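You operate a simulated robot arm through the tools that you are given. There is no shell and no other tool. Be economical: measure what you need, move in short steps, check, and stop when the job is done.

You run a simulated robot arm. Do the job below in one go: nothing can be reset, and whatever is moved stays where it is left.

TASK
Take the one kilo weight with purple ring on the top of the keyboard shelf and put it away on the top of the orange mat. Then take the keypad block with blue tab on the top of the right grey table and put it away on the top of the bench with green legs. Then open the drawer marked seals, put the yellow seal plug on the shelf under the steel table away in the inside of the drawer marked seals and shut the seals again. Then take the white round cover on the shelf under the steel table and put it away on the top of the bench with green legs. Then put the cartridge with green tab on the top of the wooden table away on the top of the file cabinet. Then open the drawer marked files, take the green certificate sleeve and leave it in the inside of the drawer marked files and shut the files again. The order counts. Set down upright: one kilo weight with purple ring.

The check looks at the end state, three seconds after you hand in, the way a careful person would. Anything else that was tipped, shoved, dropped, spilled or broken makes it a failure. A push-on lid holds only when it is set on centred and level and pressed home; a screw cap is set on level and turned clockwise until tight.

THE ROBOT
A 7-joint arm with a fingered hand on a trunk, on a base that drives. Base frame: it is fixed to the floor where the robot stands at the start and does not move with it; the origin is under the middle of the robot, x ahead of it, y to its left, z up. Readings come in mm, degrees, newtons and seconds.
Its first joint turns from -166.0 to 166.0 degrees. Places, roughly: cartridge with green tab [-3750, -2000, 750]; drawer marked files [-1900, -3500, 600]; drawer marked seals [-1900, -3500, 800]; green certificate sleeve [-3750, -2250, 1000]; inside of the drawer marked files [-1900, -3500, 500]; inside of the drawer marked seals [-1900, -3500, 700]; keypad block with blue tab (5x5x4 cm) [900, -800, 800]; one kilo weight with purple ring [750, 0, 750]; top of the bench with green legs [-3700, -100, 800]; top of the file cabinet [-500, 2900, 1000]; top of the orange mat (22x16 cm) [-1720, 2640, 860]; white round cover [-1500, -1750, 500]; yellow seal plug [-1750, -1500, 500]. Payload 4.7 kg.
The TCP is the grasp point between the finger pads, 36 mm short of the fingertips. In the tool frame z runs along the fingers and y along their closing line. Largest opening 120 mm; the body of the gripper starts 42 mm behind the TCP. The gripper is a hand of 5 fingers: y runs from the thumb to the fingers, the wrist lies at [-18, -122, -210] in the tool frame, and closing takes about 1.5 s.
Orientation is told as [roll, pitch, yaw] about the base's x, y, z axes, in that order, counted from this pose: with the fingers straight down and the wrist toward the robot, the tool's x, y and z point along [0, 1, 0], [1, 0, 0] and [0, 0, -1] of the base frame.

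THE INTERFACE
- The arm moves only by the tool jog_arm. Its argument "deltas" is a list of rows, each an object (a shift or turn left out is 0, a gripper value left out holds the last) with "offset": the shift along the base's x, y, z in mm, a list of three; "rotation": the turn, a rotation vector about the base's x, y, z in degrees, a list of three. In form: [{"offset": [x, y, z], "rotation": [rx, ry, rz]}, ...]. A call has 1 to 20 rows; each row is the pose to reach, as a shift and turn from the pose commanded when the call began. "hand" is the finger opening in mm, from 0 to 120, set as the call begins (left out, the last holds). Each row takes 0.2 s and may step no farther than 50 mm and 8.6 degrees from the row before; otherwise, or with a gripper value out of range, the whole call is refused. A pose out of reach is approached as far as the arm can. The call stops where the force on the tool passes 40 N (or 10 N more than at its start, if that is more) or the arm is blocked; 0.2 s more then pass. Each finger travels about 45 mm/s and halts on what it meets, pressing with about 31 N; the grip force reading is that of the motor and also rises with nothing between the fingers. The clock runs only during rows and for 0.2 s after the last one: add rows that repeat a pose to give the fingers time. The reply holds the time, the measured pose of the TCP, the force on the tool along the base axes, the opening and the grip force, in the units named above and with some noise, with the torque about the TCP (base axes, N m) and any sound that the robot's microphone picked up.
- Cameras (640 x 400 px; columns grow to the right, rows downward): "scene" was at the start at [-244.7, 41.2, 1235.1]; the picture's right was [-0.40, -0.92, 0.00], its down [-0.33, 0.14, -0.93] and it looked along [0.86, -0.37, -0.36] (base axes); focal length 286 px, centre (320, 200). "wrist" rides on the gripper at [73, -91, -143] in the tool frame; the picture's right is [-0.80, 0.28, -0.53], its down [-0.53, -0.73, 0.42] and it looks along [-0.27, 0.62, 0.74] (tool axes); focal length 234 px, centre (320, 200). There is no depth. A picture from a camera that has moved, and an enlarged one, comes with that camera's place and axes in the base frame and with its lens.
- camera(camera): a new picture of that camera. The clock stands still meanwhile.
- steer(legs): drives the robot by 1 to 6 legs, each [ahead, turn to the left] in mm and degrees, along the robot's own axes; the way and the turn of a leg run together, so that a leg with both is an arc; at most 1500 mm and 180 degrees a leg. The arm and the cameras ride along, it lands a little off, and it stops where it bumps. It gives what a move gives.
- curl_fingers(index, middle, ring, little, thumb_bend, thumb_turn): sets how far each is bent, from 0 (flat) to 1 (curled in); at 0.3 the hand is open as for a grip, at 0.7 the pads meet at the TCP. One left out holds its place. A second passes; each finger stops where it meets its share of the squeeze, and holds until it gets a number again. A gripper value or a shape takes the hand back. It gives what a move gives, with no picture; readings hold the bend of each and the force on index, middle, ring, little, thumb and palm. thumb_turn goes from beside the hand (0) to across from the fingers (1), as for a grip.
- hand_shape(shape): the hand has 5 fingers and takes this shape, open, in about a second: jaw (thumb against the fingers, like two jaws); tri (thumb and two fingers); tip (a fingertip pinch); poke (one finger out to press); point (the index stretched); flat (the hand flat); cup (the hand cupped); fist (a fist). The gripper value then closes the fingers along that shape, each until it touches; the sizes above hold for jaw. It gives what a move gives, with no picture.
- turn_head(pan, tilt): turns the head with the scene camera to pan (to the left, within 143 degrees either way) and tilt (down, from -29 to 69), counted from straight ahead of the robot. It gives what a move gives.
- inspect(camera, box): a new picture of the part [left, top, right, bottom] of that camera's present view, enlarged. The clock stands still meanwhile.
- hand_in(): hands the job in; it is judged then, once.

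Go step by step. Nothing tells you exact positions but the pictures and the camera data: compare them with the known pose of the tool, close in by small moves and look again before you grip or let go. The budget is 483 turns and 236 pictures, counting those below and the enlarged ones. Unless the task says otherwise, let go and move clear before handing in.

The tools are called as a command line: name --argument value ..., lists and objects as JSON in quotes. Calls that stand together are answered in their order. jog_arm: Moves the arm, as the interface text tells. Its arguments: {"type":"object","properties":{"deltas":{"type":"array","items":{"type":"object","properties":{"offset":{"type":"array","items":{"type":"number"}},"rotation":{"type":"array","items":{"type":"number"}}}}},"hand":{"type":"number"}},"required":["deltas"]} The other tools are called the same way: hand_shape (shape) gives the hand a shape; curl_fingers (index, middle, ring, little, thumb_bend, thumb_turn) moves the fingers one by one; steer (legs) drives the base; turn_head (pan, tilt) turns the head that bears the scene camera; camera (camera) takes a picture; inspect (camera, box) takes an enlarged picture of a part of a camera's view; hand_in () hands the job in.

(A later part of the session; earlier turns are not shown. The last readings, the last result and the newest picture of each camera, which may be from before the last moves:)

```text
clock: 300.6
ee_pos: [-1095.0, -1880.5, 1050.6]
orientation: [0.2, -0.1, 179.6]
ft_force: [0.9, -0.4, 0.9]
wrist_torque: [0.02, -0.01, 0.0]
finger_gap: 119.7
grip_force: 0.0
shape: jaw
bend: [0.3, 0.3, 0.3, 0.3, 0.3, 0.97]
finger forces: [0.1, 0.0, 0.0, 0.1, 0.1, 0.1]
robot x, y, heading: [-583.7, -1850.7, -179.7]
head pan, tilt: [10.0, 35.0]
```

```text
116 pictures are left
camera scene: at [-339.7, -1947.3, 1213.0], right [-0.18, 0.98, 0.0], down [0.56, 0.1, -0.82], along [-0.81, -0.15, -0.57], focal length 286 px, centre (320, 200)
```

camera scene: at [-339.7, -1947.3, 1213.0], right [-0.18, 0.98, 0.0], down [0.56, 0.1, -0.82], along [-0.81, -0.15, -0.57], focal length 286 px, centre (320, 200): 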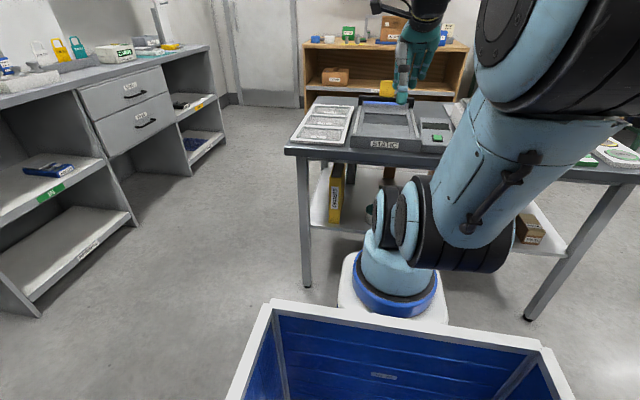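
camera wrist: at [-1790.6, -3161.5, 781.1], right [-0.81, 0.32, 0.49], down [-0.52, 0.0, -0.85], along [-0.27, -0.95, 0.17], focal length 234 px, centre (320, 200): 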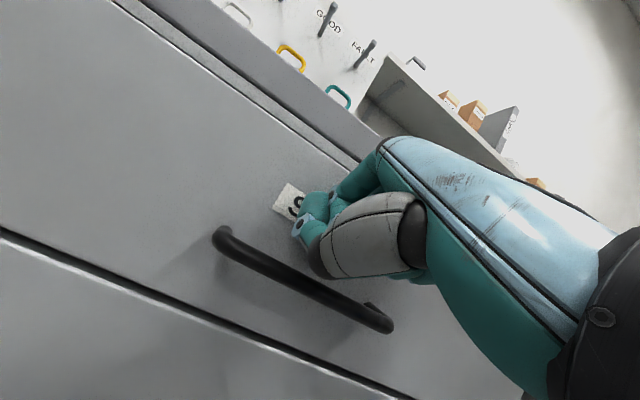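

I'll lower the hand outside the east edge, tilted forward, to look along the shelf.

jog_arm --deltas '[{"offset": [-25, 10, -35]}, {"offset": [-50, 20, -70]}, {"offset": [-60, 30, -110]}, {"offset": [-60, 40, -150]}, {"offset": [-60, 50, -190]}, {"offset": [-60, 60, -225], "rotation": [0, 5, 0]}, {"offset": [-60, 70, -260], "rotation": [0, 10, 0]}, {"offset": [-60, 80, -295], "rotation": [0, 15, 0]}, {"offset": [-60, 80, -335], "rotation": [0, 20, 0]}, {"offset": [-60, 80, -375], "rotation": [0, 25, 0]}, {"offset": [-60, 80, -415], "rotation": [0, 30, 0]}]' --hand 70

camera --camera "wrist"

```text
clock: 302.2
ee_pos: [-1159.4, -1814.7, 813.5]
orientation: [0.3, -8.1, 179.3]
ft_force: [13.8, -5.1, 25.7]
wrist_torque: [0.25, 1.21, 0.11]
finger_gap: 67.0
grip_force: 0.0
shape: jaw
bend: [0.74, 0.44, 0.39, 0.41, 0.66, 1.0]
finger forces: [2.0, 25.8, 2.2, 0.1, 0.1, 0.1]
robot x, y, heading: [-580.1, -1852.3, -179.8]
head pan, tilt: [10.0, 35.0]
stopped in row 7: the force on the tool passed its limit at 77 N (the readings are from after the stop); the commanded pose is now the measured one
```

```text
115 pictures are left
camera wrist: at [-1049.4, -1887.5, 942.5], right [-0.19, 0.81, 0.56], down [0.67, 0.52, -0.52], along [-0.71, 0.27, -0.65], focal length 234 px, centre (320, 200)
```

wrist: 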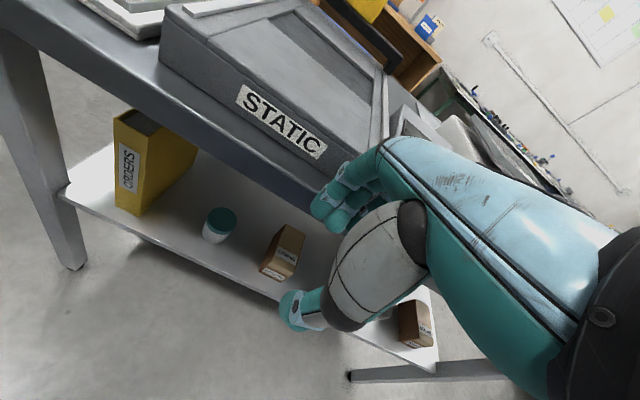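

The fingers touched the table edge, which is farther east (≈-1205) than I judged. I'll lift off, back the base by 90 mm and lower again.

jog_arm --deltas '[{"offset": [5, 0, 20]}, {"offset": [20, 0, 50]}]'

steer --legs '[[-90, 0]]'

jog_arm --deltas '[{"offset": [0, 0, -40]}, {"offset": [0, 0, -80]}, {"offset": [0, 0, -120], "rotation": [0, 5, 0]}, {"offset": [0, 0, -160], "rotation": [0, 10, 0]}, {"offset": [0, 0, -200], "rotation": [0, 16, 0]}, {"offset": [0, 0, -240], "rotation": [0, 22, 0]}]'

camera --camera "wrist"

```text
clock: 302.8
ee_pos: [-1137.5, -1814.2, 859.3]
orientation: [0.4, -7.5, 179.3]
ft_force: [-0.1, -0.1, 0.3]
wrist_torque: [-0.04, 0.02, -0.01]
finger_gap: 69.9
grip_force: 0.0
shape: jaw
bend: [0.74, 0.42, 0.39, 0.41, 0.66, 1.0]
finger forces: [0.1, 0.0, 0.0, 0.0, 0.0, 0.0]
robot x, y, heading: [-586.0, -1851.8, -179.7]
head pan, tilt: [10.0, 35.0]
```

```text
clock: 303.9
ee_pos: [-1046.6, -1813.6, 860.1]
orientation: [0.4, -7.6, 179.2]
ft_force: [-0.3, 0.2, 0.4]
wrist_torque: [0.0, -0.02, -0.01]
finger_gap: 70.0
grip_force: 0.0
shape: jaw
bend: [0.74, 0.42, 0.39, 0.41, 0.66, 1.0]
finger forces: [0.1, 0.0, 0.1, 0.0, 0.0, 0.1]
robot x, y, heading: [-491.9, -1851.9, -179.8]
head pan, tilt: [10.0, 35.0]
```

```text
clock: 305.3
ee_pos: [-1119.3, -1775.2, 733.6]
orientation: [-8.3, -40.4, -174.6]
ft_force: [-0.4, -0.1, -1.0]
wrist_torque: [0.0, 0.0, 0.02]
finger_gap: 69.9
grip_force: 0.1
shape: jaw
bend: [0.74, 0.42, 0.39, 0.41, 0.67, 1.0]
finger forces: [0.0, 0.0, 0.1, 0.0, 0.0, 0.0]
robot x, y, heading: [-492.4, -1852.9, -180.1]
head pan, tilt: [10.0, 35.0]
stopped in row 6: the arm was blocked; the commanded pose is now the measured one
```

```text
114 pictures are left
camera wrist: at [-956.1, -1852.7, 774.2], right [0.13, 0.73, 0.67], down [0.28, 0.62, -0.74], along [-0.95, 0.28, -0.12], focal length 234 px, centre (320, 200)
```

wrist: 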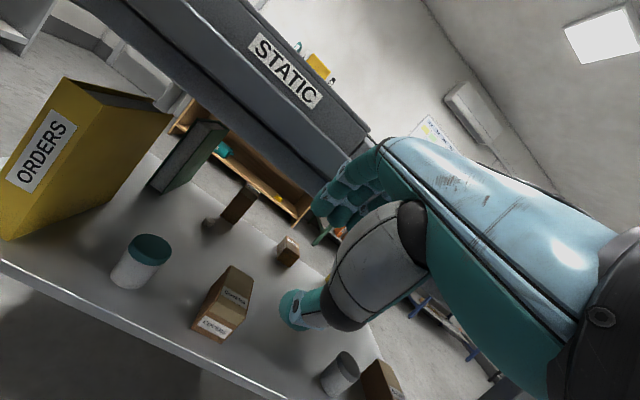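

The arm stalled, but this gives a good view along the shelf. I'll zoom in to find the white cover.

inspect --camera "wrist" --box '[80, 160, 400, 380]'

camera --camera "scene"

```text
1.82 times, centred on (240, 270) of wrist
camera zoom: at [-956.1, -1852.7, 774.2], right [0.13, 0.73, 0.67], down [0.28, 0.62, -0.74], along [-0.95, 0.28, -0.12], focal length 426 px, centre (466, 73)
```

zoom: 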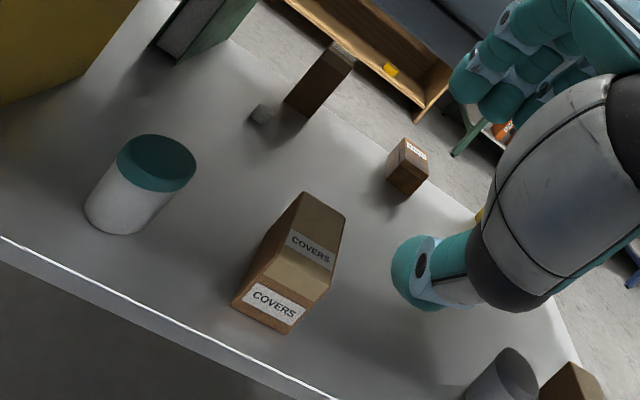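

```text
112 pictures are left
camera scene: at [-249.7, -1946.9, 1213.1], right [-0.18, 0.98, 0.0], down [0.56, 0.1, -0.82], along [-0.81, -0.15, -0.57], focal length 286 px, centre (320, 200)
```

scene: 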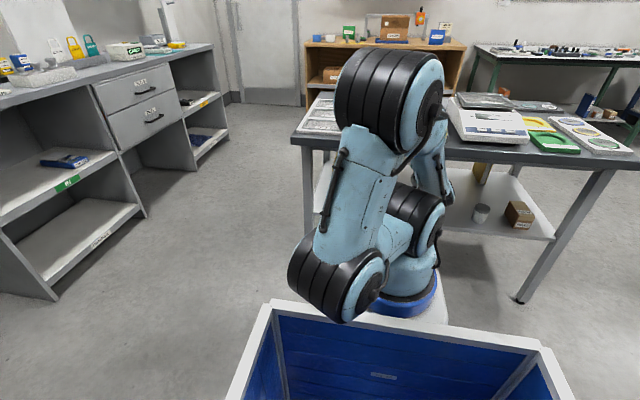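

inspect --camera "wrist" --box '[170, 170, 290, 245]'

```text
5.33 times, centred on (230, 208) of wrist
camera zoom: at [-956.1, -1852.7, 774.2], right [0.13, 0.73, 0.67], down [0.28, 0.62, -0.74], along [-0.95, 0.28, -0.12], focal length 1249 px, centre (800, 160)
```

zoom: 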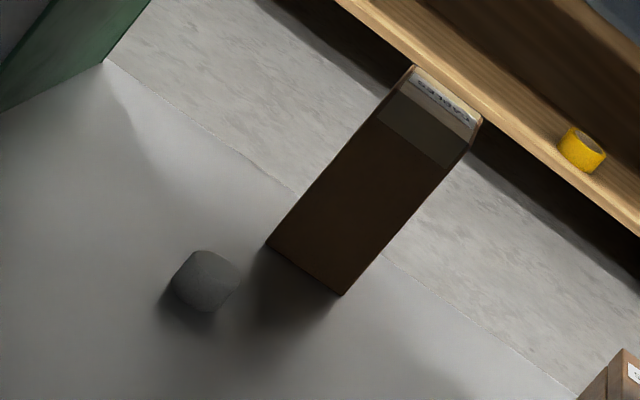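

That small pale disc at about (-1618, -1857) beside the CABLES box must be the white cover; it's nearer the west side. I'll first free the arm by raising and straightening it.

jog_arm --deltas '[{"offset": [10, -5, 25]}, {"offset": [20, -10, 55], "rotation": [0, -5, 0]}, {"offset": [30, -20, 90], "rotation": [0, -12, 0]}, {"offset": [40, -30, 125], "rotation": [0, -19, 0]}, {"offset": [45, -40, 165], "rotation": [0, -26, 0]}, {"offset": [45, -50, 205], "rotation": [0, -33, 0]}, {"offset": [40, -55, 245], "rotation": [0, -39, 0]}, {"offset": [20, -60, 285], "rotation": [0, -39, 0]}, {"offset": [-10, -65, 310], "rotation": [0, -39, 0]}]'

camera --camera "scene"

```text
clock: 307.3
ee_pos: [-1129.4, -1840.1, 1044.8]
orientation: [-5.0, -1.4, -175.9]
ft_force: [0.1, -0.1, 0.7]
wrist_torque: [0.01, 0.0, 0.01]
finger_gap: 70.0
grip_force: 0.1
shape: jaw
bend: [0.74, 0.42, 0.39, 0.41, 0.66, 1.0]
finger forces: [0.0, 0.0, 0.0, 0.0, 0.1, 0.1]
robot x, y, heading: [-491.5, -1850.3, -180.0]
head pan, tilt: [10.0, 35.0]
```

```text
110 pictures are left
camera scene: at [-249.3, -1947.0, 1213.0], right [-0.18, 0.98, 0.0], down [0.56, 0.1, -0.82], along [-0.81, -0.15, -0.57], focal length 286 px, centre (320, 200)
```

scene: 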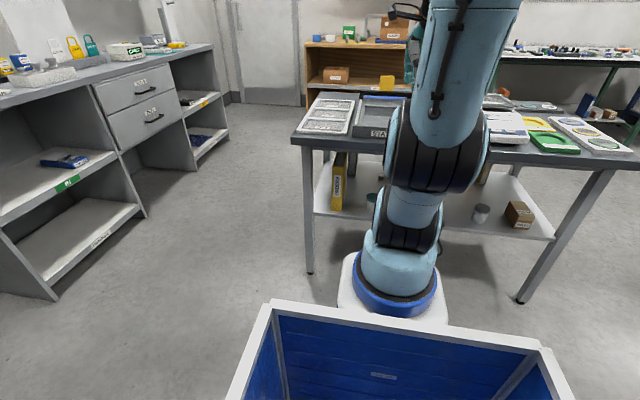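

I'll straighten the hand and drive back round the south end to the west side, ending near (-2580, -1860) facing east.

jog_arm --deltas '[{"offset": [40, -5, 0], "rotation": [-2.5, -0.2, -2]}, {"offset": [80, -10, 0], "rotation": [-5, -0.4, -4]}, {"offset": [115, -10, 5], "rotation": [-5, -0.4, -4]}]'

steer --legs '[[0, 90], [900, 0], [0, -90], [1400, 0], [690, 0], [0, -90]]'

steer --legs '[[880, 0], [0, -90]]'

turn_head --pan -5 --tilt 38

camera --camera "scene"

```text
clock: 308.1
ee_pos: [-1013.8, -1850.8, 1049.3]
orientation: [0.2, -1.1, 179.9]
ft_force: [-0.9, -0.4, -0.4]
wrist_torque: [0.0, -0.03, -0.02]
finger_gap: 69.9
grip_force: 0.1
shape: jaw
bend: [0.74, 0.42, 0.39, 0.41, 0.66, 1.0]
finger forces: [0.0, 0.1, 0.1, 0.0, 0.0, 0.0]
robot x, y, heading: [-491.1, -1851.8, -179.7]
head pan, tilt: [10.0, 35.0]
```

```text
clock: 334.4
ee_pos: [-2594.0, -2285.8, 1048.4]
orientation: [0.1, -1.3, 91.1]
ft_force: [-0.9, 0.6, 0.3]
wrist_torque: [-0.01, 0.01, 0.01]
finger_gap: 70.0
grip_force: 0.0
shape: jaw
bend: [0.74, 0.42, 0.39, 0.41, 0.66, 1.0]
finger forces: [0.0, 0.0, 0.1, 0.0, 0.0, 0.0]
robot x, y, heading: [-2585.0, -2804.1, 91.5]
head pan, tilt: [10.0, 35.0]
```

```text
clock: 342.8
ee_pos: [-2084.0, -1920.2, 1049.6]
orientation: [0.1, -1.3, 1.5]
ft_force: [0.8, -0.5, -0.2]
wrist_torque: [-0.05, 0.01, 0.02]
finger_gap: 70.2
grip_force: 0.1
shape: jaw
bend: [0.74, 0.42, 0.39, 0.41, 0.66, 1.0]
finger forces: [0.0, 0.0, 0.0, 0.1, 0.1, 0.0]
robot x, y, heading: [-2603.3, -1939.1, 1.8]
head pan, tilt: [10.0, 35.0]
```

```text
clock: 343.6
ee_pos: [-2084.1, -1922.3, 1049.0]
orientation: [0.1, -1.2, 1.4]
ft_force: [-0.1, 0.1, 0.3]
wrist_torque: [0.01, 0.01, -0.02]
finger_gap: 69.9
grip_force: 0.0
shape: jaw
bend: [0.74, 0.42, 0.39, 0.41, 0.66, 1.0]
finger forces: [0.1, 0.0, 0.0, 0.0, 0.0, 0.0]
robot x, y, heading: [-2605.7, -1937.2, 1.8]
head pan, tilt: [-5.0, 38.0]
```

```text
109 pictures are left
camera scene: at [-2851.1, -1872.0, 1208.4], right [-0.05, -1.0, 0.0], down [-0.61, 0.03, -0.79], along [0.79, -0.04, -0.62], focal length 286 px, centre (320, 200)
```

scene: 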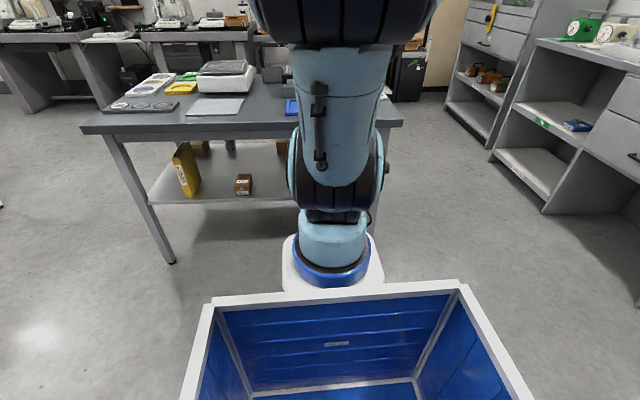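

I'm on the west side again. I'll back up 60 mm, switch to the three-finger shape, and lower the hand outside the edge, tilted forward and rolled so the camera stub rides high.

steer --legs '[[-60, 0]]'

hand_shape --shape "tri"

jog_arm --deltas '[{"offset": [40, 2, 0]}, {"offset": [80, 4, 0]}, {"offset": [120, 6, 0]}, {"offset": [160, 8, 0]}, {"offset": [195, 8, -20]}, {"offset": [195, 8, -65]}, {"offset": [195, 8, -110]}, {"offset": [195, 8, -155]}, {"offset": [195, 8, -200]}, {"offset": [195, 8, -245]}]' --hand 70

camera --camera "scene"

```text
clock: 344.5
ee_pos: [-2144.2, -1923.7, 1050.0]
orientation: [0.1, -1.2, 1.4]
ft_force: [0.2, -0.3, -0.3]
wrist_torque: [-0.02, 0.0, 0.01]
finger_gap: 70.0
grip_force: 0.1
shape: jaw
bend: [0.74, 0.42, 0.39, 0.41, 0.66, 1.0]
finger forces: [0.0, 0.0, 0.0, 0.0, 0.1, 0.0]
robot x, y, heading: [-2664.1, -1938.7, 1.6]
head pan, tilt: [-5.0, 38.0]
```

```text
clock: 345.4
ee_pos: [-2144.4, -1923.5, 1049.9]
orientation: [0.1, -1.3, 1.5]
ft_force: [-0.4, -0.8, -0.1]
wrist_torque: [-0.04, 0.0, 0.06]
finger_gap: 119.7
grip_force: 0.1
shape: tri
bend: [0.3, 0.3, 0.99, 0.99, 0.3, 0.98]
finger forces: [0.0, 0.1, 0.1, 0.1, 0.0, 0.0]
robot x, y, heading: [-2664.7, -1934.9, 1.6]
head pan, tilt: [-5.0, 38.0]
```

```text
clock: 347.6
ee_pos: [-1948.8, -1916.2, 804.5]
orientation: [0.1, -1.3, 1.4]
ft_force: [-0.7, -0.2, 0.2]
wrist_torque: [0.02, 0.0, 0.04]
finger_gap: 70.3
grip_force: 0.1
shape: tri
bend: [0.74, 0.42, 0.99, 0.99, 0.66, 1.0]
finger forces: [0.0, 0.1, 0.0, 0.0, 0.0, 0.0]
robot x, y, heading: [-2664.4, -1940.9, 1.8]
head pan, tilt: [-5.0, 38.0]
```

```text
108 pictures are left
camera scene: at [-2911.6, -1873.9, 1208.4], right [-0.06, -1.0, 0.0], down [-0.61, 0.03, -0.79], along [0.79, -0.04, -0.62], focal length 286 px, centre (320, 200)
```

scene: 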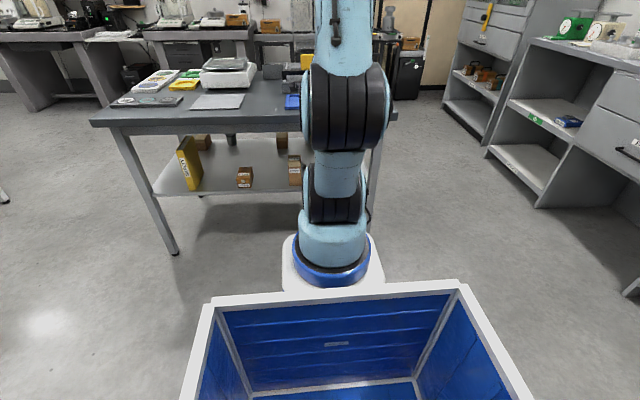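

jog_arm --deltas '[{"offset": [0, 0, -35], "rotation": [3, -4, 0]}, {"offset": [0, 0, -70], "rotation": [6, -8, 0]}, {"offset": [0, 0, -105], "rotation": [9, -12, 0]}, {"offset": [0, 0, -140], "rotation": [12, -16, 0]}, {"offset": [0, 0, -175], "rotation": [15, -20, 0]}, {"offset": [0, 0, -210], "rotation": [18, -24, 0]}, {"offset": [0, 0, -240], "rotation": [20, -27, 0]}]'

camera --camera "wrist"

```text
clock: 348.1
ee_pos: [-1928.2, -1917.3, 782.8]
orientation: [4.1, -6.4, 1.1]
ft_force: [-43.2, 0.8, 23.5]
wrist_torque: [-0.2, -2.28, -0.43]
finger_gap: 62.0
grip_force: 0.1
shape: tri
bend: [0.74, 0.53, 0.99, 0.99, 0.66, 1.0]
finger forces: [0.0, 48.7, 0.0, 0.0, 0.0, 0.0]
robot x, y, heading: [-2667.0, -1937.8, 1.9]
head pan, tilt: [-5.0, 38.0]
stopped in row 2: the force on the tool passed its limit at 114 N (the readings are from after the stop); the commanded pose is now the measured one
```

```text
107 pictures are left
camera wrist: at [-2037.1, -1857.6, 918.4], right [0.24, -0.83, 0.49], down [-0.67, -0.51, -0.54], along [0.7, -0.2, -0.68], focal length 234 px, centre (320, 200)
```

wrist: 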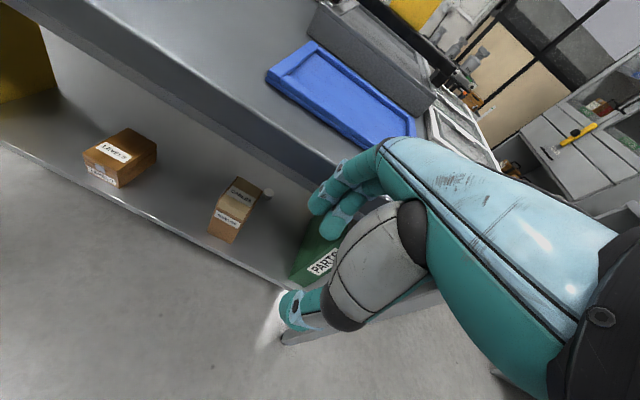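

A finger caught the table edge again. I'll lift away and measure the edge here.

jog_arm --deltas '[{"offset": [-15, 0, 15]}, {"offset": [-45, 0, 40]}]'

camera --camera "wrist"

inspect --camera "scene" --box '[80, 90, 400, 250]'

```text
clock: 348.8
ee_pos: [-1971.0, -1918.0, 821.0]
orientation: [4.1, -6.3, 1.2]
ft_force: [0.0, 0.2, -0.7]
wrist_torque: [0.03, -0.01, -0.02]
finger_gap: 70.1
grip_force: 0.0
shape: tri
bend: [0.74, 0.42, 0.99, 0.99, 0.66, 1.0]
finger forces: [0.0, 0.0, 0.0, 0.1, 0.1, 0.0]
robot x, y, heading: [-2664.8, -1935.4, 1.7]
head pan, tilt: [-5.0, 38.0]
```

```text
106 pictures are left
camera wrist: at [-2079.4, -1857.9, 956.8], right [0.24, -0.83, 0.49], down [-0.67, -0.51, -0.54], along [0.7, -0.2, -0.68], focal length 234 px, centre (320, 200)
```

wrist: 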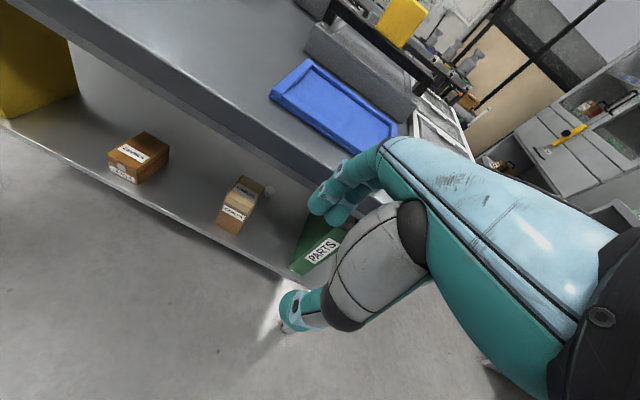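

```text
2.00 times, centred on (240, 170) of scene
camera zoom: at [-2911.3, -1873.9, 1208.5], right [-0.06, -1.0, 0.0], down [-0.61, 0.03, -0.79], along [0.79, -0.04, -0.62], focal length 572 px, centre (480, 260)
```

zoom: 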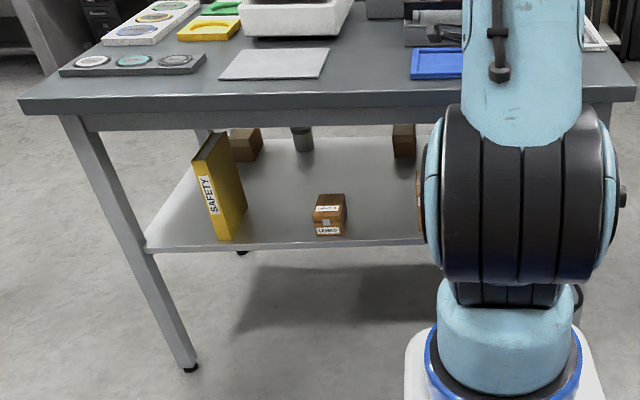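

The white cover is visible at about (-1621, -1860). I'll descend further out, at x≈-1995 with a smaller opening.

jog_arm --deltas '[{"offset": [-25, 0, -20]}, {"offset": [-25, 0, -60], "rotation": [2, -3, 0]}, {"offset": [-25, 0, -100], "rotation": [5, -7, 0]}, {"offset": [-25, 0, -140], "rotation": [8, -11, 0]}, {"offset": [-25, 0, -175], "rotation": [11, -15, 0]}, {"offset": [-20, 0, -210], "rotation": [14, -19, 0]}, {"offset": [-10, 0, -245], "rotation": [16, -22, 0]}]' --hand 55

camera --camera "wrist"

```text
clock: 350.4
ee_pos: [-1981.7, -1918.1, 573.5]
orientation: [21.3, -27.9, -4.2]
ft_force: [-1.1, 0.1, -1.6]
wrist_torque: [0.03, -0.1, -0.04]
finger_gap: 55.1
grip_force: 0.0
shape: tri
bend: [0.74, 0.47, 0.99, 0.99, 0.71, 1.0]
finger forces: [0.0, 0.0, 0.0, 0.0, 0.0, 0.0]
robot x, y, heading: [-2665.7, -1935.7, 1.9]
head pan, tilt: [-5.0, 38.0]
```

```text
104 pictures are left
camera wrist: at [-2136.7, -1892.1, 671.2], right [0.09, -0.95, 0.31], down [-0.39, -0.31, -0.86], along [0.91, -0.05, -0.4], focal length 234 px, centre (320, 200)
```

wrist: 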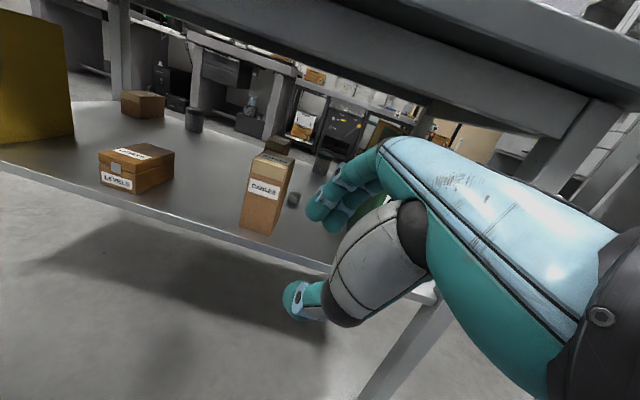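

Good view with no stall; the box top is about z 525. I'll yaw slightly left and advance into the gap between the CABLES box and the green binder.

jog_arm --deltas '[{"offset": [40, 0, -5], "rotation": [0, 0, 3]}, {"offset": [80, 0, -12], "rotation": [0, 0, 6]}, {"offset": [120, 2, -20], "rotation": [0, 0, 8]}, {"offset": [160, 4, -30], "rotation": [0, 0, 8]}]'

camera --camera "wrist"

```text
clock: 351.4
ee_pos: [-1822.5, -1915.0, 543.9]
orientation: [21.4, -27.9, 3.9]
ft_force: [-0.1, 0.4, 0.1]
wrist_torque: [0.0, 0.03, 0.01]
finger_gap: 54.9
grip_force: 0.1
shape: tri
bend: [0.74, 0.47, 0.99, 0.99, 0.71, 1.0]
finger forces: [0.0, 0.1, 0.1, 0.0, 0.1, 0.0]
robot x, y, heading: [-2667.6, -1935.5, 1.9]
head pan, tilt: [-5.0, 38.0]
```

```text
103 pictures are left
camera wrist: at [-1978.4, -1908.8, 642.2], right [0.22, -0.93, 0.3], down [-0.35, -0.37, -0.86], along [0.91, 0.08, -0.4], focal length 234 px, centre (320, 200)
```

wrist: 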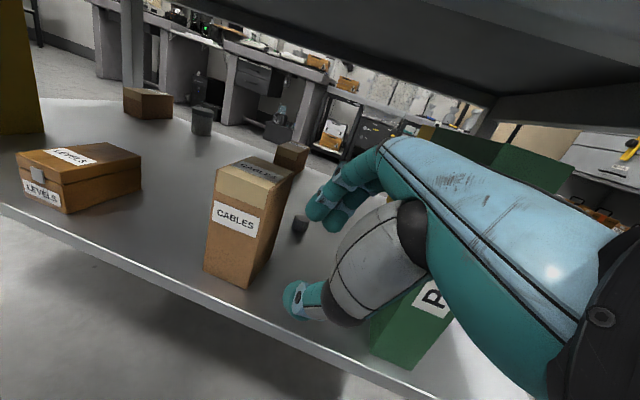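

jog_arm --deltas '[{"offset": [34, 10, -12]}, {"offset": [68, 20, -25]}, {"offset": [102, 32, -40]}]'

camera --camera "wrist"

inspect --camera "scene" --box '[230, 60, 430, 210]'

```text
clock: 352.1
ee_pos: [-1720.0, -1882.7, 505.6]
orientation: [21.3, -28.0, 4.0]
ft_force: [1.2, 0.4, 1.2]
wrist_torque: [-0.01, 0.02, -0.02]
finger_gap: 54.8
grip_force: 0.0
shape: tri
bend: [0.74, 0.47, 0.99, 0.99, 0.71, 1.0]
finger forces: [0.1, 0.0, 0.0, 0.1, 0.1, 0.1]
robot x, y, heading: [-2664.0, -1936.6, 1.9]
head pan, tilt: [-5.0, 38.0]
```

```text
102 pictures are left
camera wrist: at [-1876.0, -1877.2, 602.1], right [0.22, -0.93, 0.31], down [-0.35, -0.37, -0.86], along [0.91, 0.08, -0.4], focal length 234 px, centre (320, 200)
```

wrist: 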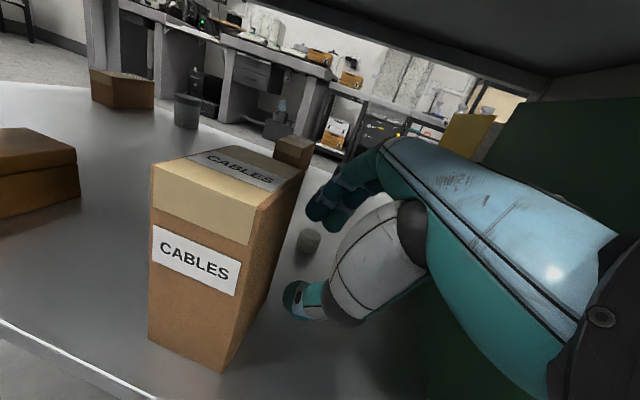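

```text
2.67 times, centred on (330, 135) of scene
camera zoom: at [-2911.9, -1873.9, 1208.4], right [-0.06, -1.0, 0.0], down [-0.61, 0.03, -0.79], along [0.79, -0.04, -0.62], focal length 763 px, centre (293, 373)
```

zoom: 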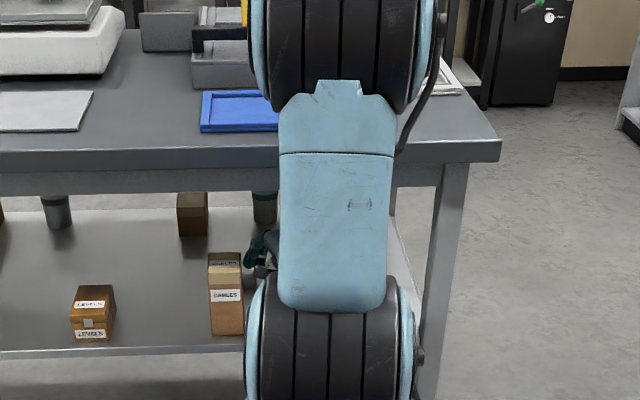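

Everything is clear. The arm is near its reach limit, so I'll drive the base forward 75 mm to carry the hand in.

steer --legs '[[75, 0]]'

camera --camera "wrist"

```text
clock: 353.2
ee_pos: [-1649.2, -1880.0, 501.2]
orientation: [21.4, -27.6, 3.9]
ft_force: [-0.2, 1.2, 0.4]
wrist_torque: [0.0, -0.03, 0.0]
finger_gap: 55.1
grip_force: 0.0
shape: tri
bend: [0.74, 0.47, 0.99, 0.99, 0.71, 1.0]
finger forces: [0.0, 0.0, 0.0, 0.0, 0.1, 0.0]
robot x, y, heading: [-2593.7, -1934.4, 1.7]
head pan, tilt: [-5.0, 38.0]
```

```text
100 pictures are left
camera wrist: at [-1805.7, -1874.7, 599.5], right [0.22, -0.93, 0.3], down [-0.35, -0.37, -0.86], along [0.91, 0.08, -0.41], focal length 234 px, centre (320, 200)
```

wrist: 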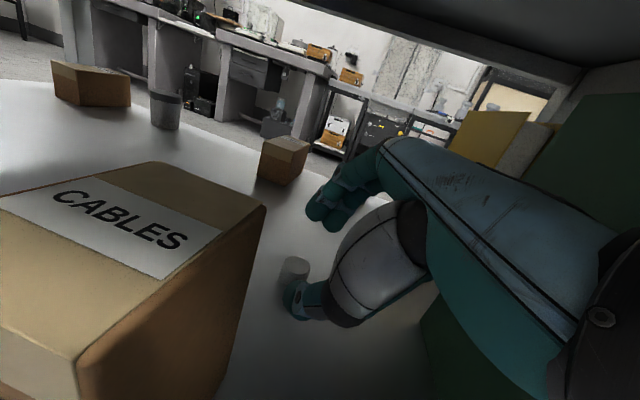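

The cover lies right on the hand's axis, about 80 mm ahead. I'll advance 47 mm along the fingers.

jog_arm --deltas '[{"offset": [7, 5, -13]}, {"offset": [14, 9, -26]}, {"offset": [21, 14, -37]}]'

inspect --camera "wrist" --box '[220, 180, 380, 340]'

```text
clock: 354.0
ee_pos: [-1633.0, -1867.1, 463.9]
orientation: [21.5, -27.5, 3.7]
ft_force: [-2.4, -0.9, 13.4]
wrist_torque: [0.09, 0.27, 0.02]
finger_gap: 52.2
grip_force: 0.0
shape: tri
bend: [0.74, 0.47, 0.99, 0.99, 0.76, 1.0]
finger forces: [0.0, 0.0, 0.0, 0.0, 13.6, 0.1]
robot x, y, heading: [-2592.8, -1932.9, 1.7]
head pan, tilt: [-5.0, 38.0]
```

```text
2.50 times, centred on (300, 260) of wrist
camera zoom: at [-1789.0, -1863.0, 562.9], right [0.22, -0.93, 0.3], down [-0.36, -0.36, -0.86], along [0.91, 0.08, -0.41], focal length 585 px, centre (370, 50)
```

zoom: 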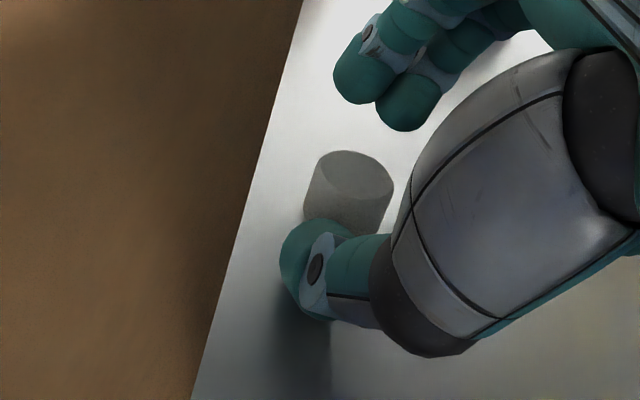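

The cover is between thumb and fingertips. I'll ease up 3 mm and close.

jog_arm --deltas '[{"offset": [3, 2, 3]}, {"offset": [3, 2, 3]}, {"offset": [3, 2, 3]}, {"offset": [3, 2, 3]}, {"offset": [3, 2, 3]}, {"offset": [3, 2, 3]}]' --hand 10

inspect --camera "wrist" --box '[220, 180, 380, 340]'

```text
clock: 355.4
ee_pos: [-1634.2, -1865.7, 461.3]
orientation: [21.7, -26.9, 3.6]
ft_force: [-1.5, -1.7, 9.2]
wrist_torque: [0.09, -0.22, -0.06]
finger_gap: 21.3
grip_force: 30.4
shape: tri
bend: [0.72, 0.58, 1.0, 1.0, 0.76, 1.0]
finger forces: [13.1, 15.9, 0.0, 0.0, 23.5, 0.0]
robot x, y, heading: [-2592.1, -1937.7, 1.6]
head pan, tilt: [-5.0, 38.0]
```

```text
2.50 times, centred on (300, 260) of wrist
camera zoom: at [-1789.1, -1861.3, 561.6], right [0.22, -0.93, 0.3], down [-0.36, -0.36, -0.86], along [0.9, 0.08, -0.42], focal length 585 px, centre (370, 50)
```

zoom: 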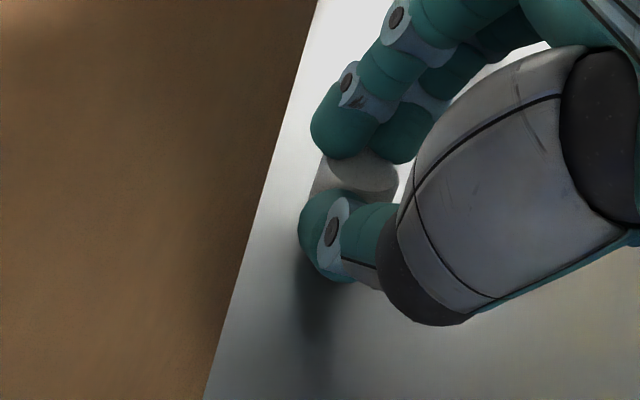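

Gripped at about 24 N. I'll lift slightly and check that it follows.

jog_arm --deltas '[{"offset": [0, 0, 8]}, {"offset": [0, -3, 18]}, {"offset": [-5, -6, 28]}]'

inspect --camera "wrist" --box '[220, 180, 380, 340]'

```text
clock: 356.4
ee_pos: [-1647.3, -1863.3, 473.6]
orientation: [21.5, -25.5, 4.3]
ft_force: [-0.9, 0.4, 0.1]
wrist_torque: [0.0, 0.0, -0.03]
finger_gap: 19.4
grip_force: 31.1
shape: tri
bend: [0.72, 0.58, 1.0, 1.0, 0.77, 1.0]
finger forces: [14.6, 17.4, 0.1, 0.0, 22.4, 0.0]
robot x, y, heading: [-2596.6, -1935.9, 2.2]
head pan, tilt: [-5.0, 38.0]
stopped in row 3: the arm was blocked; the commanded pose is now the measured one
```

```text
2.50 times, centred on (300, 260) of wrist
camera zoom: at [-1799.6, -1860.1, 577.4], right [0.24, -0.93, 0.29], down [-0.38, -0.37, -0.85], along [0.89, 0.09, -0.44], focal length 585 px, centre (370, 50)
```

zoom: 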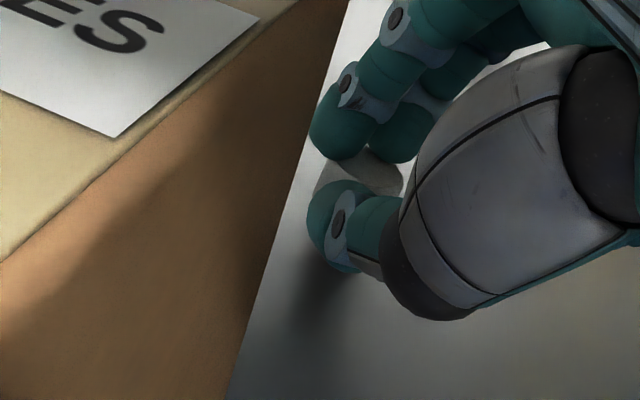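

The cover is held, but the forearm seems to be at the table underside. I'll shift right to clear the box, then drive the base backwards.

jog_arm --deltas '[{"offset": [0, -6, 0]}, {"offset": [0, -13, 0]}, {"offset": [0, -20, 0]}]'

camera --camera "wrist"

inspect --camera "scene" --box '[230, 60, 430, 210]'

```text
clock: 357.2
ee_pos: [-1647.1, -1882.4, 473.2]
orientation: [21.6, -25.6, 4.3]
ft_force: [0.0, -0.3, 0.3]
wrist_torque: [0.01, -0.02, -0.02]
finger_gap: 19.6
grip_force: 31.1
shape: tri
bend: [0.72, 0.58, 1.0, 1.0, 0.77, 1.0]
finger forces: [14.6, 17.3, 0.0, 0.1, 22.4, 0.0]
robot x, y, heading: [-2593.8, -1935.5, 2.2]
head pan, tilt: [-5.0, 38.0]
```

```text
96 pictures are left
camera wrist: at [-1799.9, -1879.0, 577.5], right [0.24, -0.93, 0.29], down [-0.38, -0.37, -0.85], along [0.89, 0.09, -0.44], focal length 234 px, centre (320, 200)
```

wrist: 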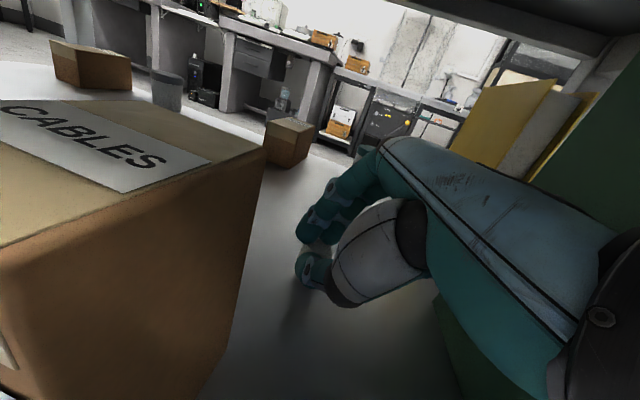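

```text
2.67 times, centred on (330, 135) of scene
camera zoom: at [-2837.3, -1874.2, 1208.4], right [-0.05, -1.0, 0.0], down [-0.61, 0.03, -0.79], along [0.79, -0.04, -0.62], focal length 763 px, centre (293, 373)
```

zoom: 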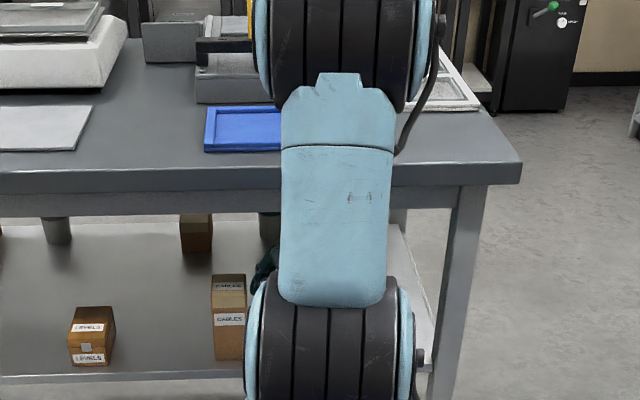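

Shifted clear. Now reverse the base 150 mm.

steer --legs '[[-150, 0]]'

camera --camera "wrist"

```text
clock: 358.6
ee_pos: [-1796.3, -1888.4, 472.9]
orientation: [21.6, -25.4, 4.5]
ft_force: [0.1, 0.2, -0.5]
wrist_torque: [0.04, 0.03, -0.05]
finger_gap: 19.6
grip_force: 30.6
shape: tri
bend: [0.72, 0.58, 1.0, 1.0, 0.77, 1.0]
finger forces: [14.5, 17.2, 0.1, 0.1, 22.4, 0.1]
robot x, y, heading: [-2741.4, -1942.6, 2.4]
head pan, tilt: [-5.0, 38.0]
```

```text
94 pictures are left
camera wrist: at [-1949.5, -1884.7, 577.4], right [0.24, -0.93, 0.29], down [-0.38, -0.37, -0.85], along [0.89, 0.09, -0.44], focal length 234 px, centre (320, 200)
```

wrist: 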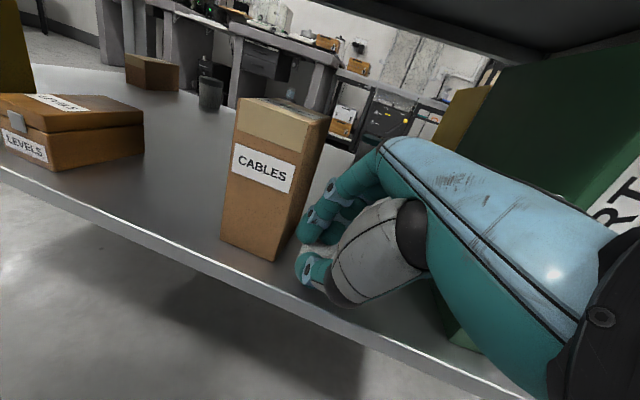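

Clear of the box. I'll reverse another 220 mm so the hand is outside the table.

steer --legs '[[-220, 0]]'

jog_arm --deltas '[{"offset": [-20, 0, 40]}, {"offset": [-40, 5, 80]}, {"offset": [-60, 10, 120], "rotation": [-3, 4, 0]}, {"offset": [-80, 15, 160], "rotation": [-6, 8, -1]}, {"offset": [-100, 15, 200], "rotation": [-9, 11, -2]}, {"offset": [-120, 15, 240], "rotation": [-9, 11, -2]}, {"offset": [-140, 15, 280], "rotation": [-9, 11, -2]}, {"offset": [-160, 15, 320], "rotation": [-9, 11, -2]}, {"offset": [-180, 15, 360], "rotation": [-9, 11, -2]}, {"offset": [-200, 15, 400], "rotation": [-9, 11, -2]}, {"offset": [-220, 15, 440], "rotation": [-9, 11, -2]}, {"offset": [-240, 15, 480], "rotation": [-9, 11, -2]}]'

camera --camera "wrist"

```text
clock: 360.2
ee_pos: [-2019.1, -1897.5, 473.4]
orientation: [21.6, -25.6, 4.3]
ft_force: [0.0, 0.3, -1.0]
wrist_torque: [0.04, 0.0, 0.01]
finger_gap: 19.4
grip_force: 31.0
shape: tri
bend: [0.72, 0.58, 1.0, 1.0, 0.77, 1.0]
finger forces: [14.4, 17.3, 0.1, 0.0, 22.2, 0.1]
robot x, y, heading: [-2961.4, -1948.7, 2.5]
head pan, tilt: [-5.0, 38.0]
```

```text
clock: 362.8
ee_pos: [-2259.0, -1881.6, 952.4]
orientation: [13.1, -13.7, 5.2]
ft_force: [0.4, 0.2, -0.6]
wrist_torque: [0.03, 0.05, -0.01]
finger_gap: 19.1
grip_force: 30.9
shape: tri
bend: [0.72, 0.58, 1.0, 1.0, 0.78, 1.0]
finger forces: [13.7, 17.8, 0.0, 0.0, 21.1, 0.0]
robot x, y, heading: [-2963.3, -1952.1, 2.3]
head pan, tilt: [-5.0, 38.0]
```

```text
93 pictures are left
camera wrist: at [-2387.5, -1855.0, 1081.7], right [0.28, -0.88, 0.39], down [-0.54, -0.47, -0.69], along [0.79, -0.02, -0.61], focal length 234 px, centre (320, 200)
```

wrist: 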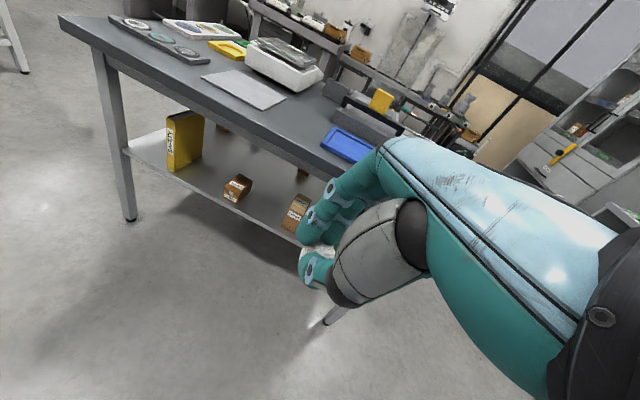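

The white cover is in the grip. I'll zoom in to see how it's held.

inspect --camera "wrist" --box '[270, 200, 370, 300]'

```text
4.00 times, centred on (320, 250) of wrist
camera zoom: at [-2387.5, -1855.0, 1081.7], right [0.28, -0.88, 0.39], down [-0.54, -0.47, -0.69], along [0.79, -0.02, -0.61], focal length 937 px, centre (320, 0)
```

zoom: 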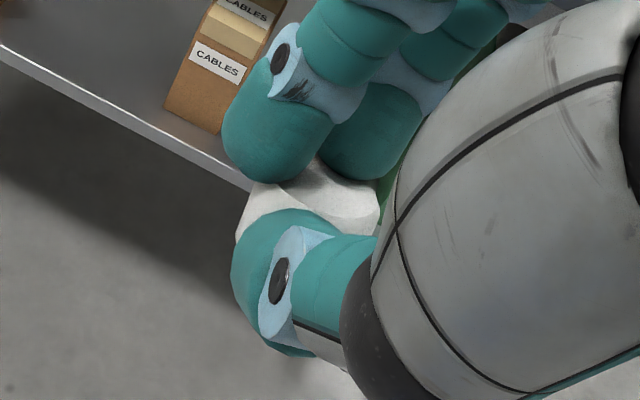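

I'll tuck the arm and drive north to the green-legged bench, aiming to stop near (-2750, 150) facing it.

jog_arm --deltas '[{"offset": [-40, -8, 20]}, {"offset": [-80, -16, 40]}, {"offset": [-120, -24, 60]}, {"offset": [-160, -32, 80]}, {"offset": [-190, -40, 100]}]'

steer --legs '[[0, 82], [1100, 0], [1013, 0], [0, 96]]'

turn_head --pan -20 --tilt 28

camera --camera "scene"

camera --camera "wrist"

```text
clock: 364.0
ee_pos: [-2448.5, -1921.8, 1054.0]
orientation: [13.0, -13.8, 5.3]
ft_force: [0.3, 0.6, -1.2]
wrist_torque: [0.02, 0.0, -0.03]
finger_gap: 18.9
grip_force: 30.5
shape: tri
bend: [0.72, 0.58, 1.0, 1.0, 0.78, 1.0]
finger forces: [12.4, 17.3, 0.1, 0.0, 20.5, 0.0]
robot x, y, heading: [-2962.7, -1950.9, 2.5]
head pan, tilt: [-5.0, 38.0]
```

```text
clock: 382.1
ee_pos: [-3277.5, 147.9, 1053.5]
orientation: [13.1, -13.9, -176.0]
ft_force: [1.1, -0.1, -0.7]
wrist_torque: [0.0, 0.01, -0.03]
finger_gap: 18.2
grip_force: 31.1
shape: tri
bend: [0.73, 0.58, 1.0, 1.0, 0.79, 1.0]
finger forces: [0.0, 18.9, 0.0, 0.1, 0.0, 0.1]
robot x, y, heading: [-2765.3, 163.8, -178.7]
head pan, tilt: [-5.0, 38.0]
```

```text
clock: 382.9
ee_pos: [-3277.1, 147.4, 1053.6]
orientation: [13.0, -13.8, -176.1]
ft_force: [-0.1, -0.8, -0.2]
wrist_torque: [0.0, 0.0, -0.01]
finger_gap: 18.1
grip_force: 30.4
shape: tri
bend: [0.73, 0.58, 1.0, 1.0, 0.79, 1.0]
finger forces: [0.1, 18.8, 0.0, 0.0, 0.0, 0.0]
robot x, y, heading: [-2768.2, 162.8, -178.9]
head pan, tilt: [-20.0, 28.0]
```

```text
91 pictures are left
camera scene: at [-2518.4, 117.8, 1223.9], right [0.33, 0.95, 0.0], down [0.44, -0.15, -0.88], along [-0.83, 0.29, -0.47], focal length 286 px, centre (320, 200)
```

scene: 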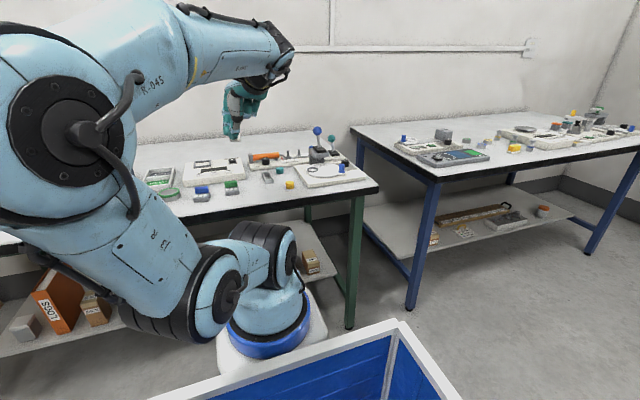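

```text
90 pictures are left
camera wrist: at [-3148.8, 118.2, 1182.5], right [-0.25, 0.89, 0.39], down [0.55, 0.46, -0.69], along [-0.79, 0.04, -0.61], focal length 234 px, centre (320, 200)
```

wrist: 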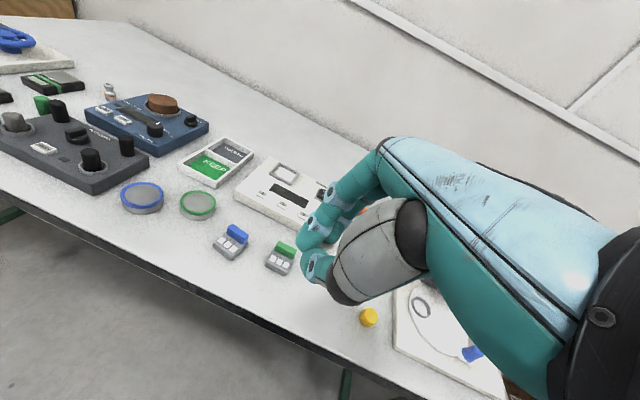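

The finger forces have changed (thumb reads 0). I'll check whether the cover is still held.

inspect --camera "wrist" --box '[270, 200, 370, 300]'

```text
4.00 times, centred on (320, 250) of wrist
camera zoom: at [-3148.8, 118.2, 1182.5], right [-0.25, 0.89, 0.39], down [0.55, 0.46, -0.69], along [-0.79, 0.04, -0.61], focal length 937 px, centre (320, 0)
```

zoom: 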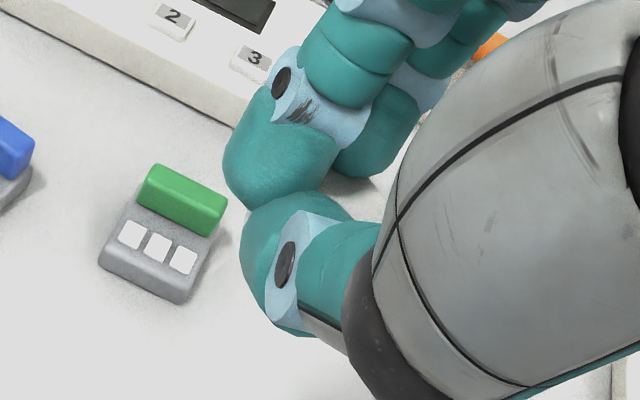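

The cover slipped out during the drive. I'll search the floor along the path.

turn_head --pan 95 --tilt 32

camera --camera "scene"

turn_head --pan 30 --tilt 50

camera --camera "scene"

turn_head --pan -85 --tilt 38

camera --camera "scene"

```text
clock: 384.8
ee_pos: [-3277.4, 146.9, 1053.7]
orientation: [13.1, -13.8, -175.9]
ft_force: [0.1, -0.2, -0.2]
wrist_torque: [0.0, 0.03, 0.0]
finger_gap: 18.1
grip_force: 31.0
shape: tri
bend: [0.73, 0.58, 1.0, 1.0, 0.79, 1.0]
finger forces: [0.0, 18.7, 0.0, 0.0, 19.3, 0.0]
robot x, y, heading: [-2761.9, 169.6, -179.0]
head pan, tilt: [95.0, 32.0]
```

```text
88 pictures are left
camera scene: at [-2422.9, -1.0, 1217.7], right [-0.99, -0.1, 0.0], down [-0.05, 0.53, -0.85], along [0.09, -0.84, -0.53], focal length 286 px, centre (320, 200)
```

scene: 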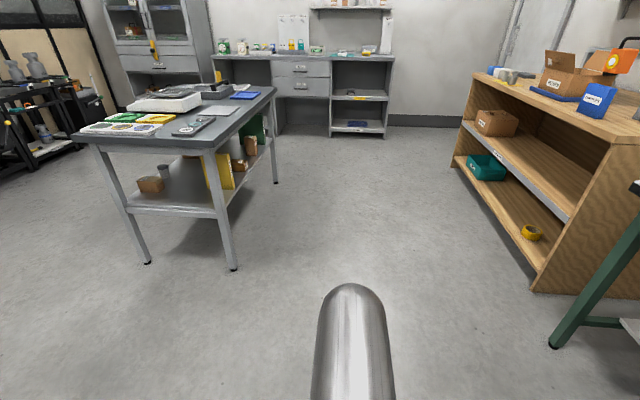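

```text
clock: 386.2
ee_pos: [-3277.2, 147.3, 1054.4]
orientation: [13.1, -13.8, -176.0]
ft_force: [-0.6, -0.1, -0.2]
wrist_torque: [0.03, -0.04, 0.02]
finger_gap: 18.1
grip_force: 31.0
shape: tri
bend: [0.73, 0.58, 1.0, 1.0, 0.79, 1.0]
finger forces: [0.0, 18.8, 0.1, 0.0, 19.3, 0.0]
robot x, y, heading: [-2765.7, 165.2, -178.9]
head pan, tilt: [30.0, 50.0]
```

```text
87 pictures are left
camera scene: at [-2498.2, 48.4, 1191.3], right [-0.52, 0.86, 0.0], down [0.66, 0.39, -0.64], along [-0.55, -0.33, -0.77], focal length 286 px, centre (320, 200)
```

scene: 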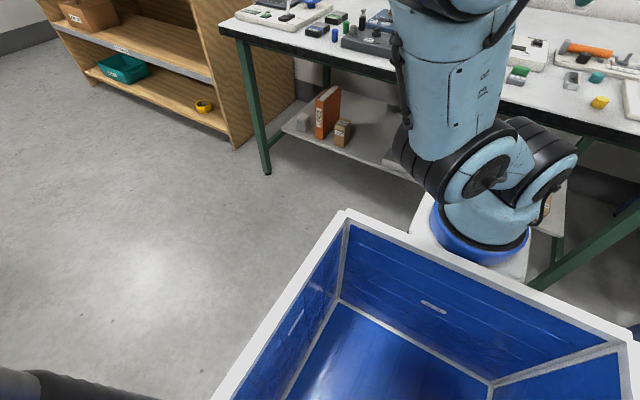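

```text
clock: 388.1
ee_pos: [-3277.1, 146.3, 1054.6]
orientation: [13.1, -13.8, -175.9]
ft_force: [0.0, 0.4, -1.2]
wrist_torque: [0.01, -0.04, 0.03]
finger_gap: 18.4
grip_force: 31.2
shape: tri
bend: [0.73, 0.58, 1.0, 1.0, 0.79, 1.0]
finger forces: [0.1, 18.9, 0.1, 0.0, 19.2, 0.1]
robot x, y, heading: [-2764.3, 166.4, -179.1]
head pan, tilt: [-85.0, 38.0]
```

```text
86 pictures are left
camera scene: at [-2441.2, 174.0, 1208.4], right [0.99, 0.1, 0.0], down [0.06, -0.61, -0.79], along [-0.08, 0.78, -0.62], focal length 286 px, centre (320, 200)
```

scene: 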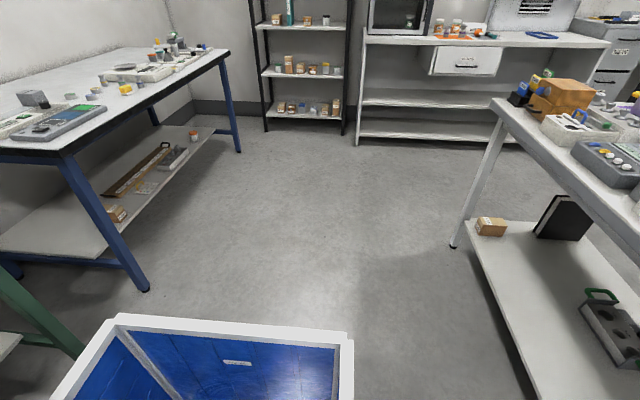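

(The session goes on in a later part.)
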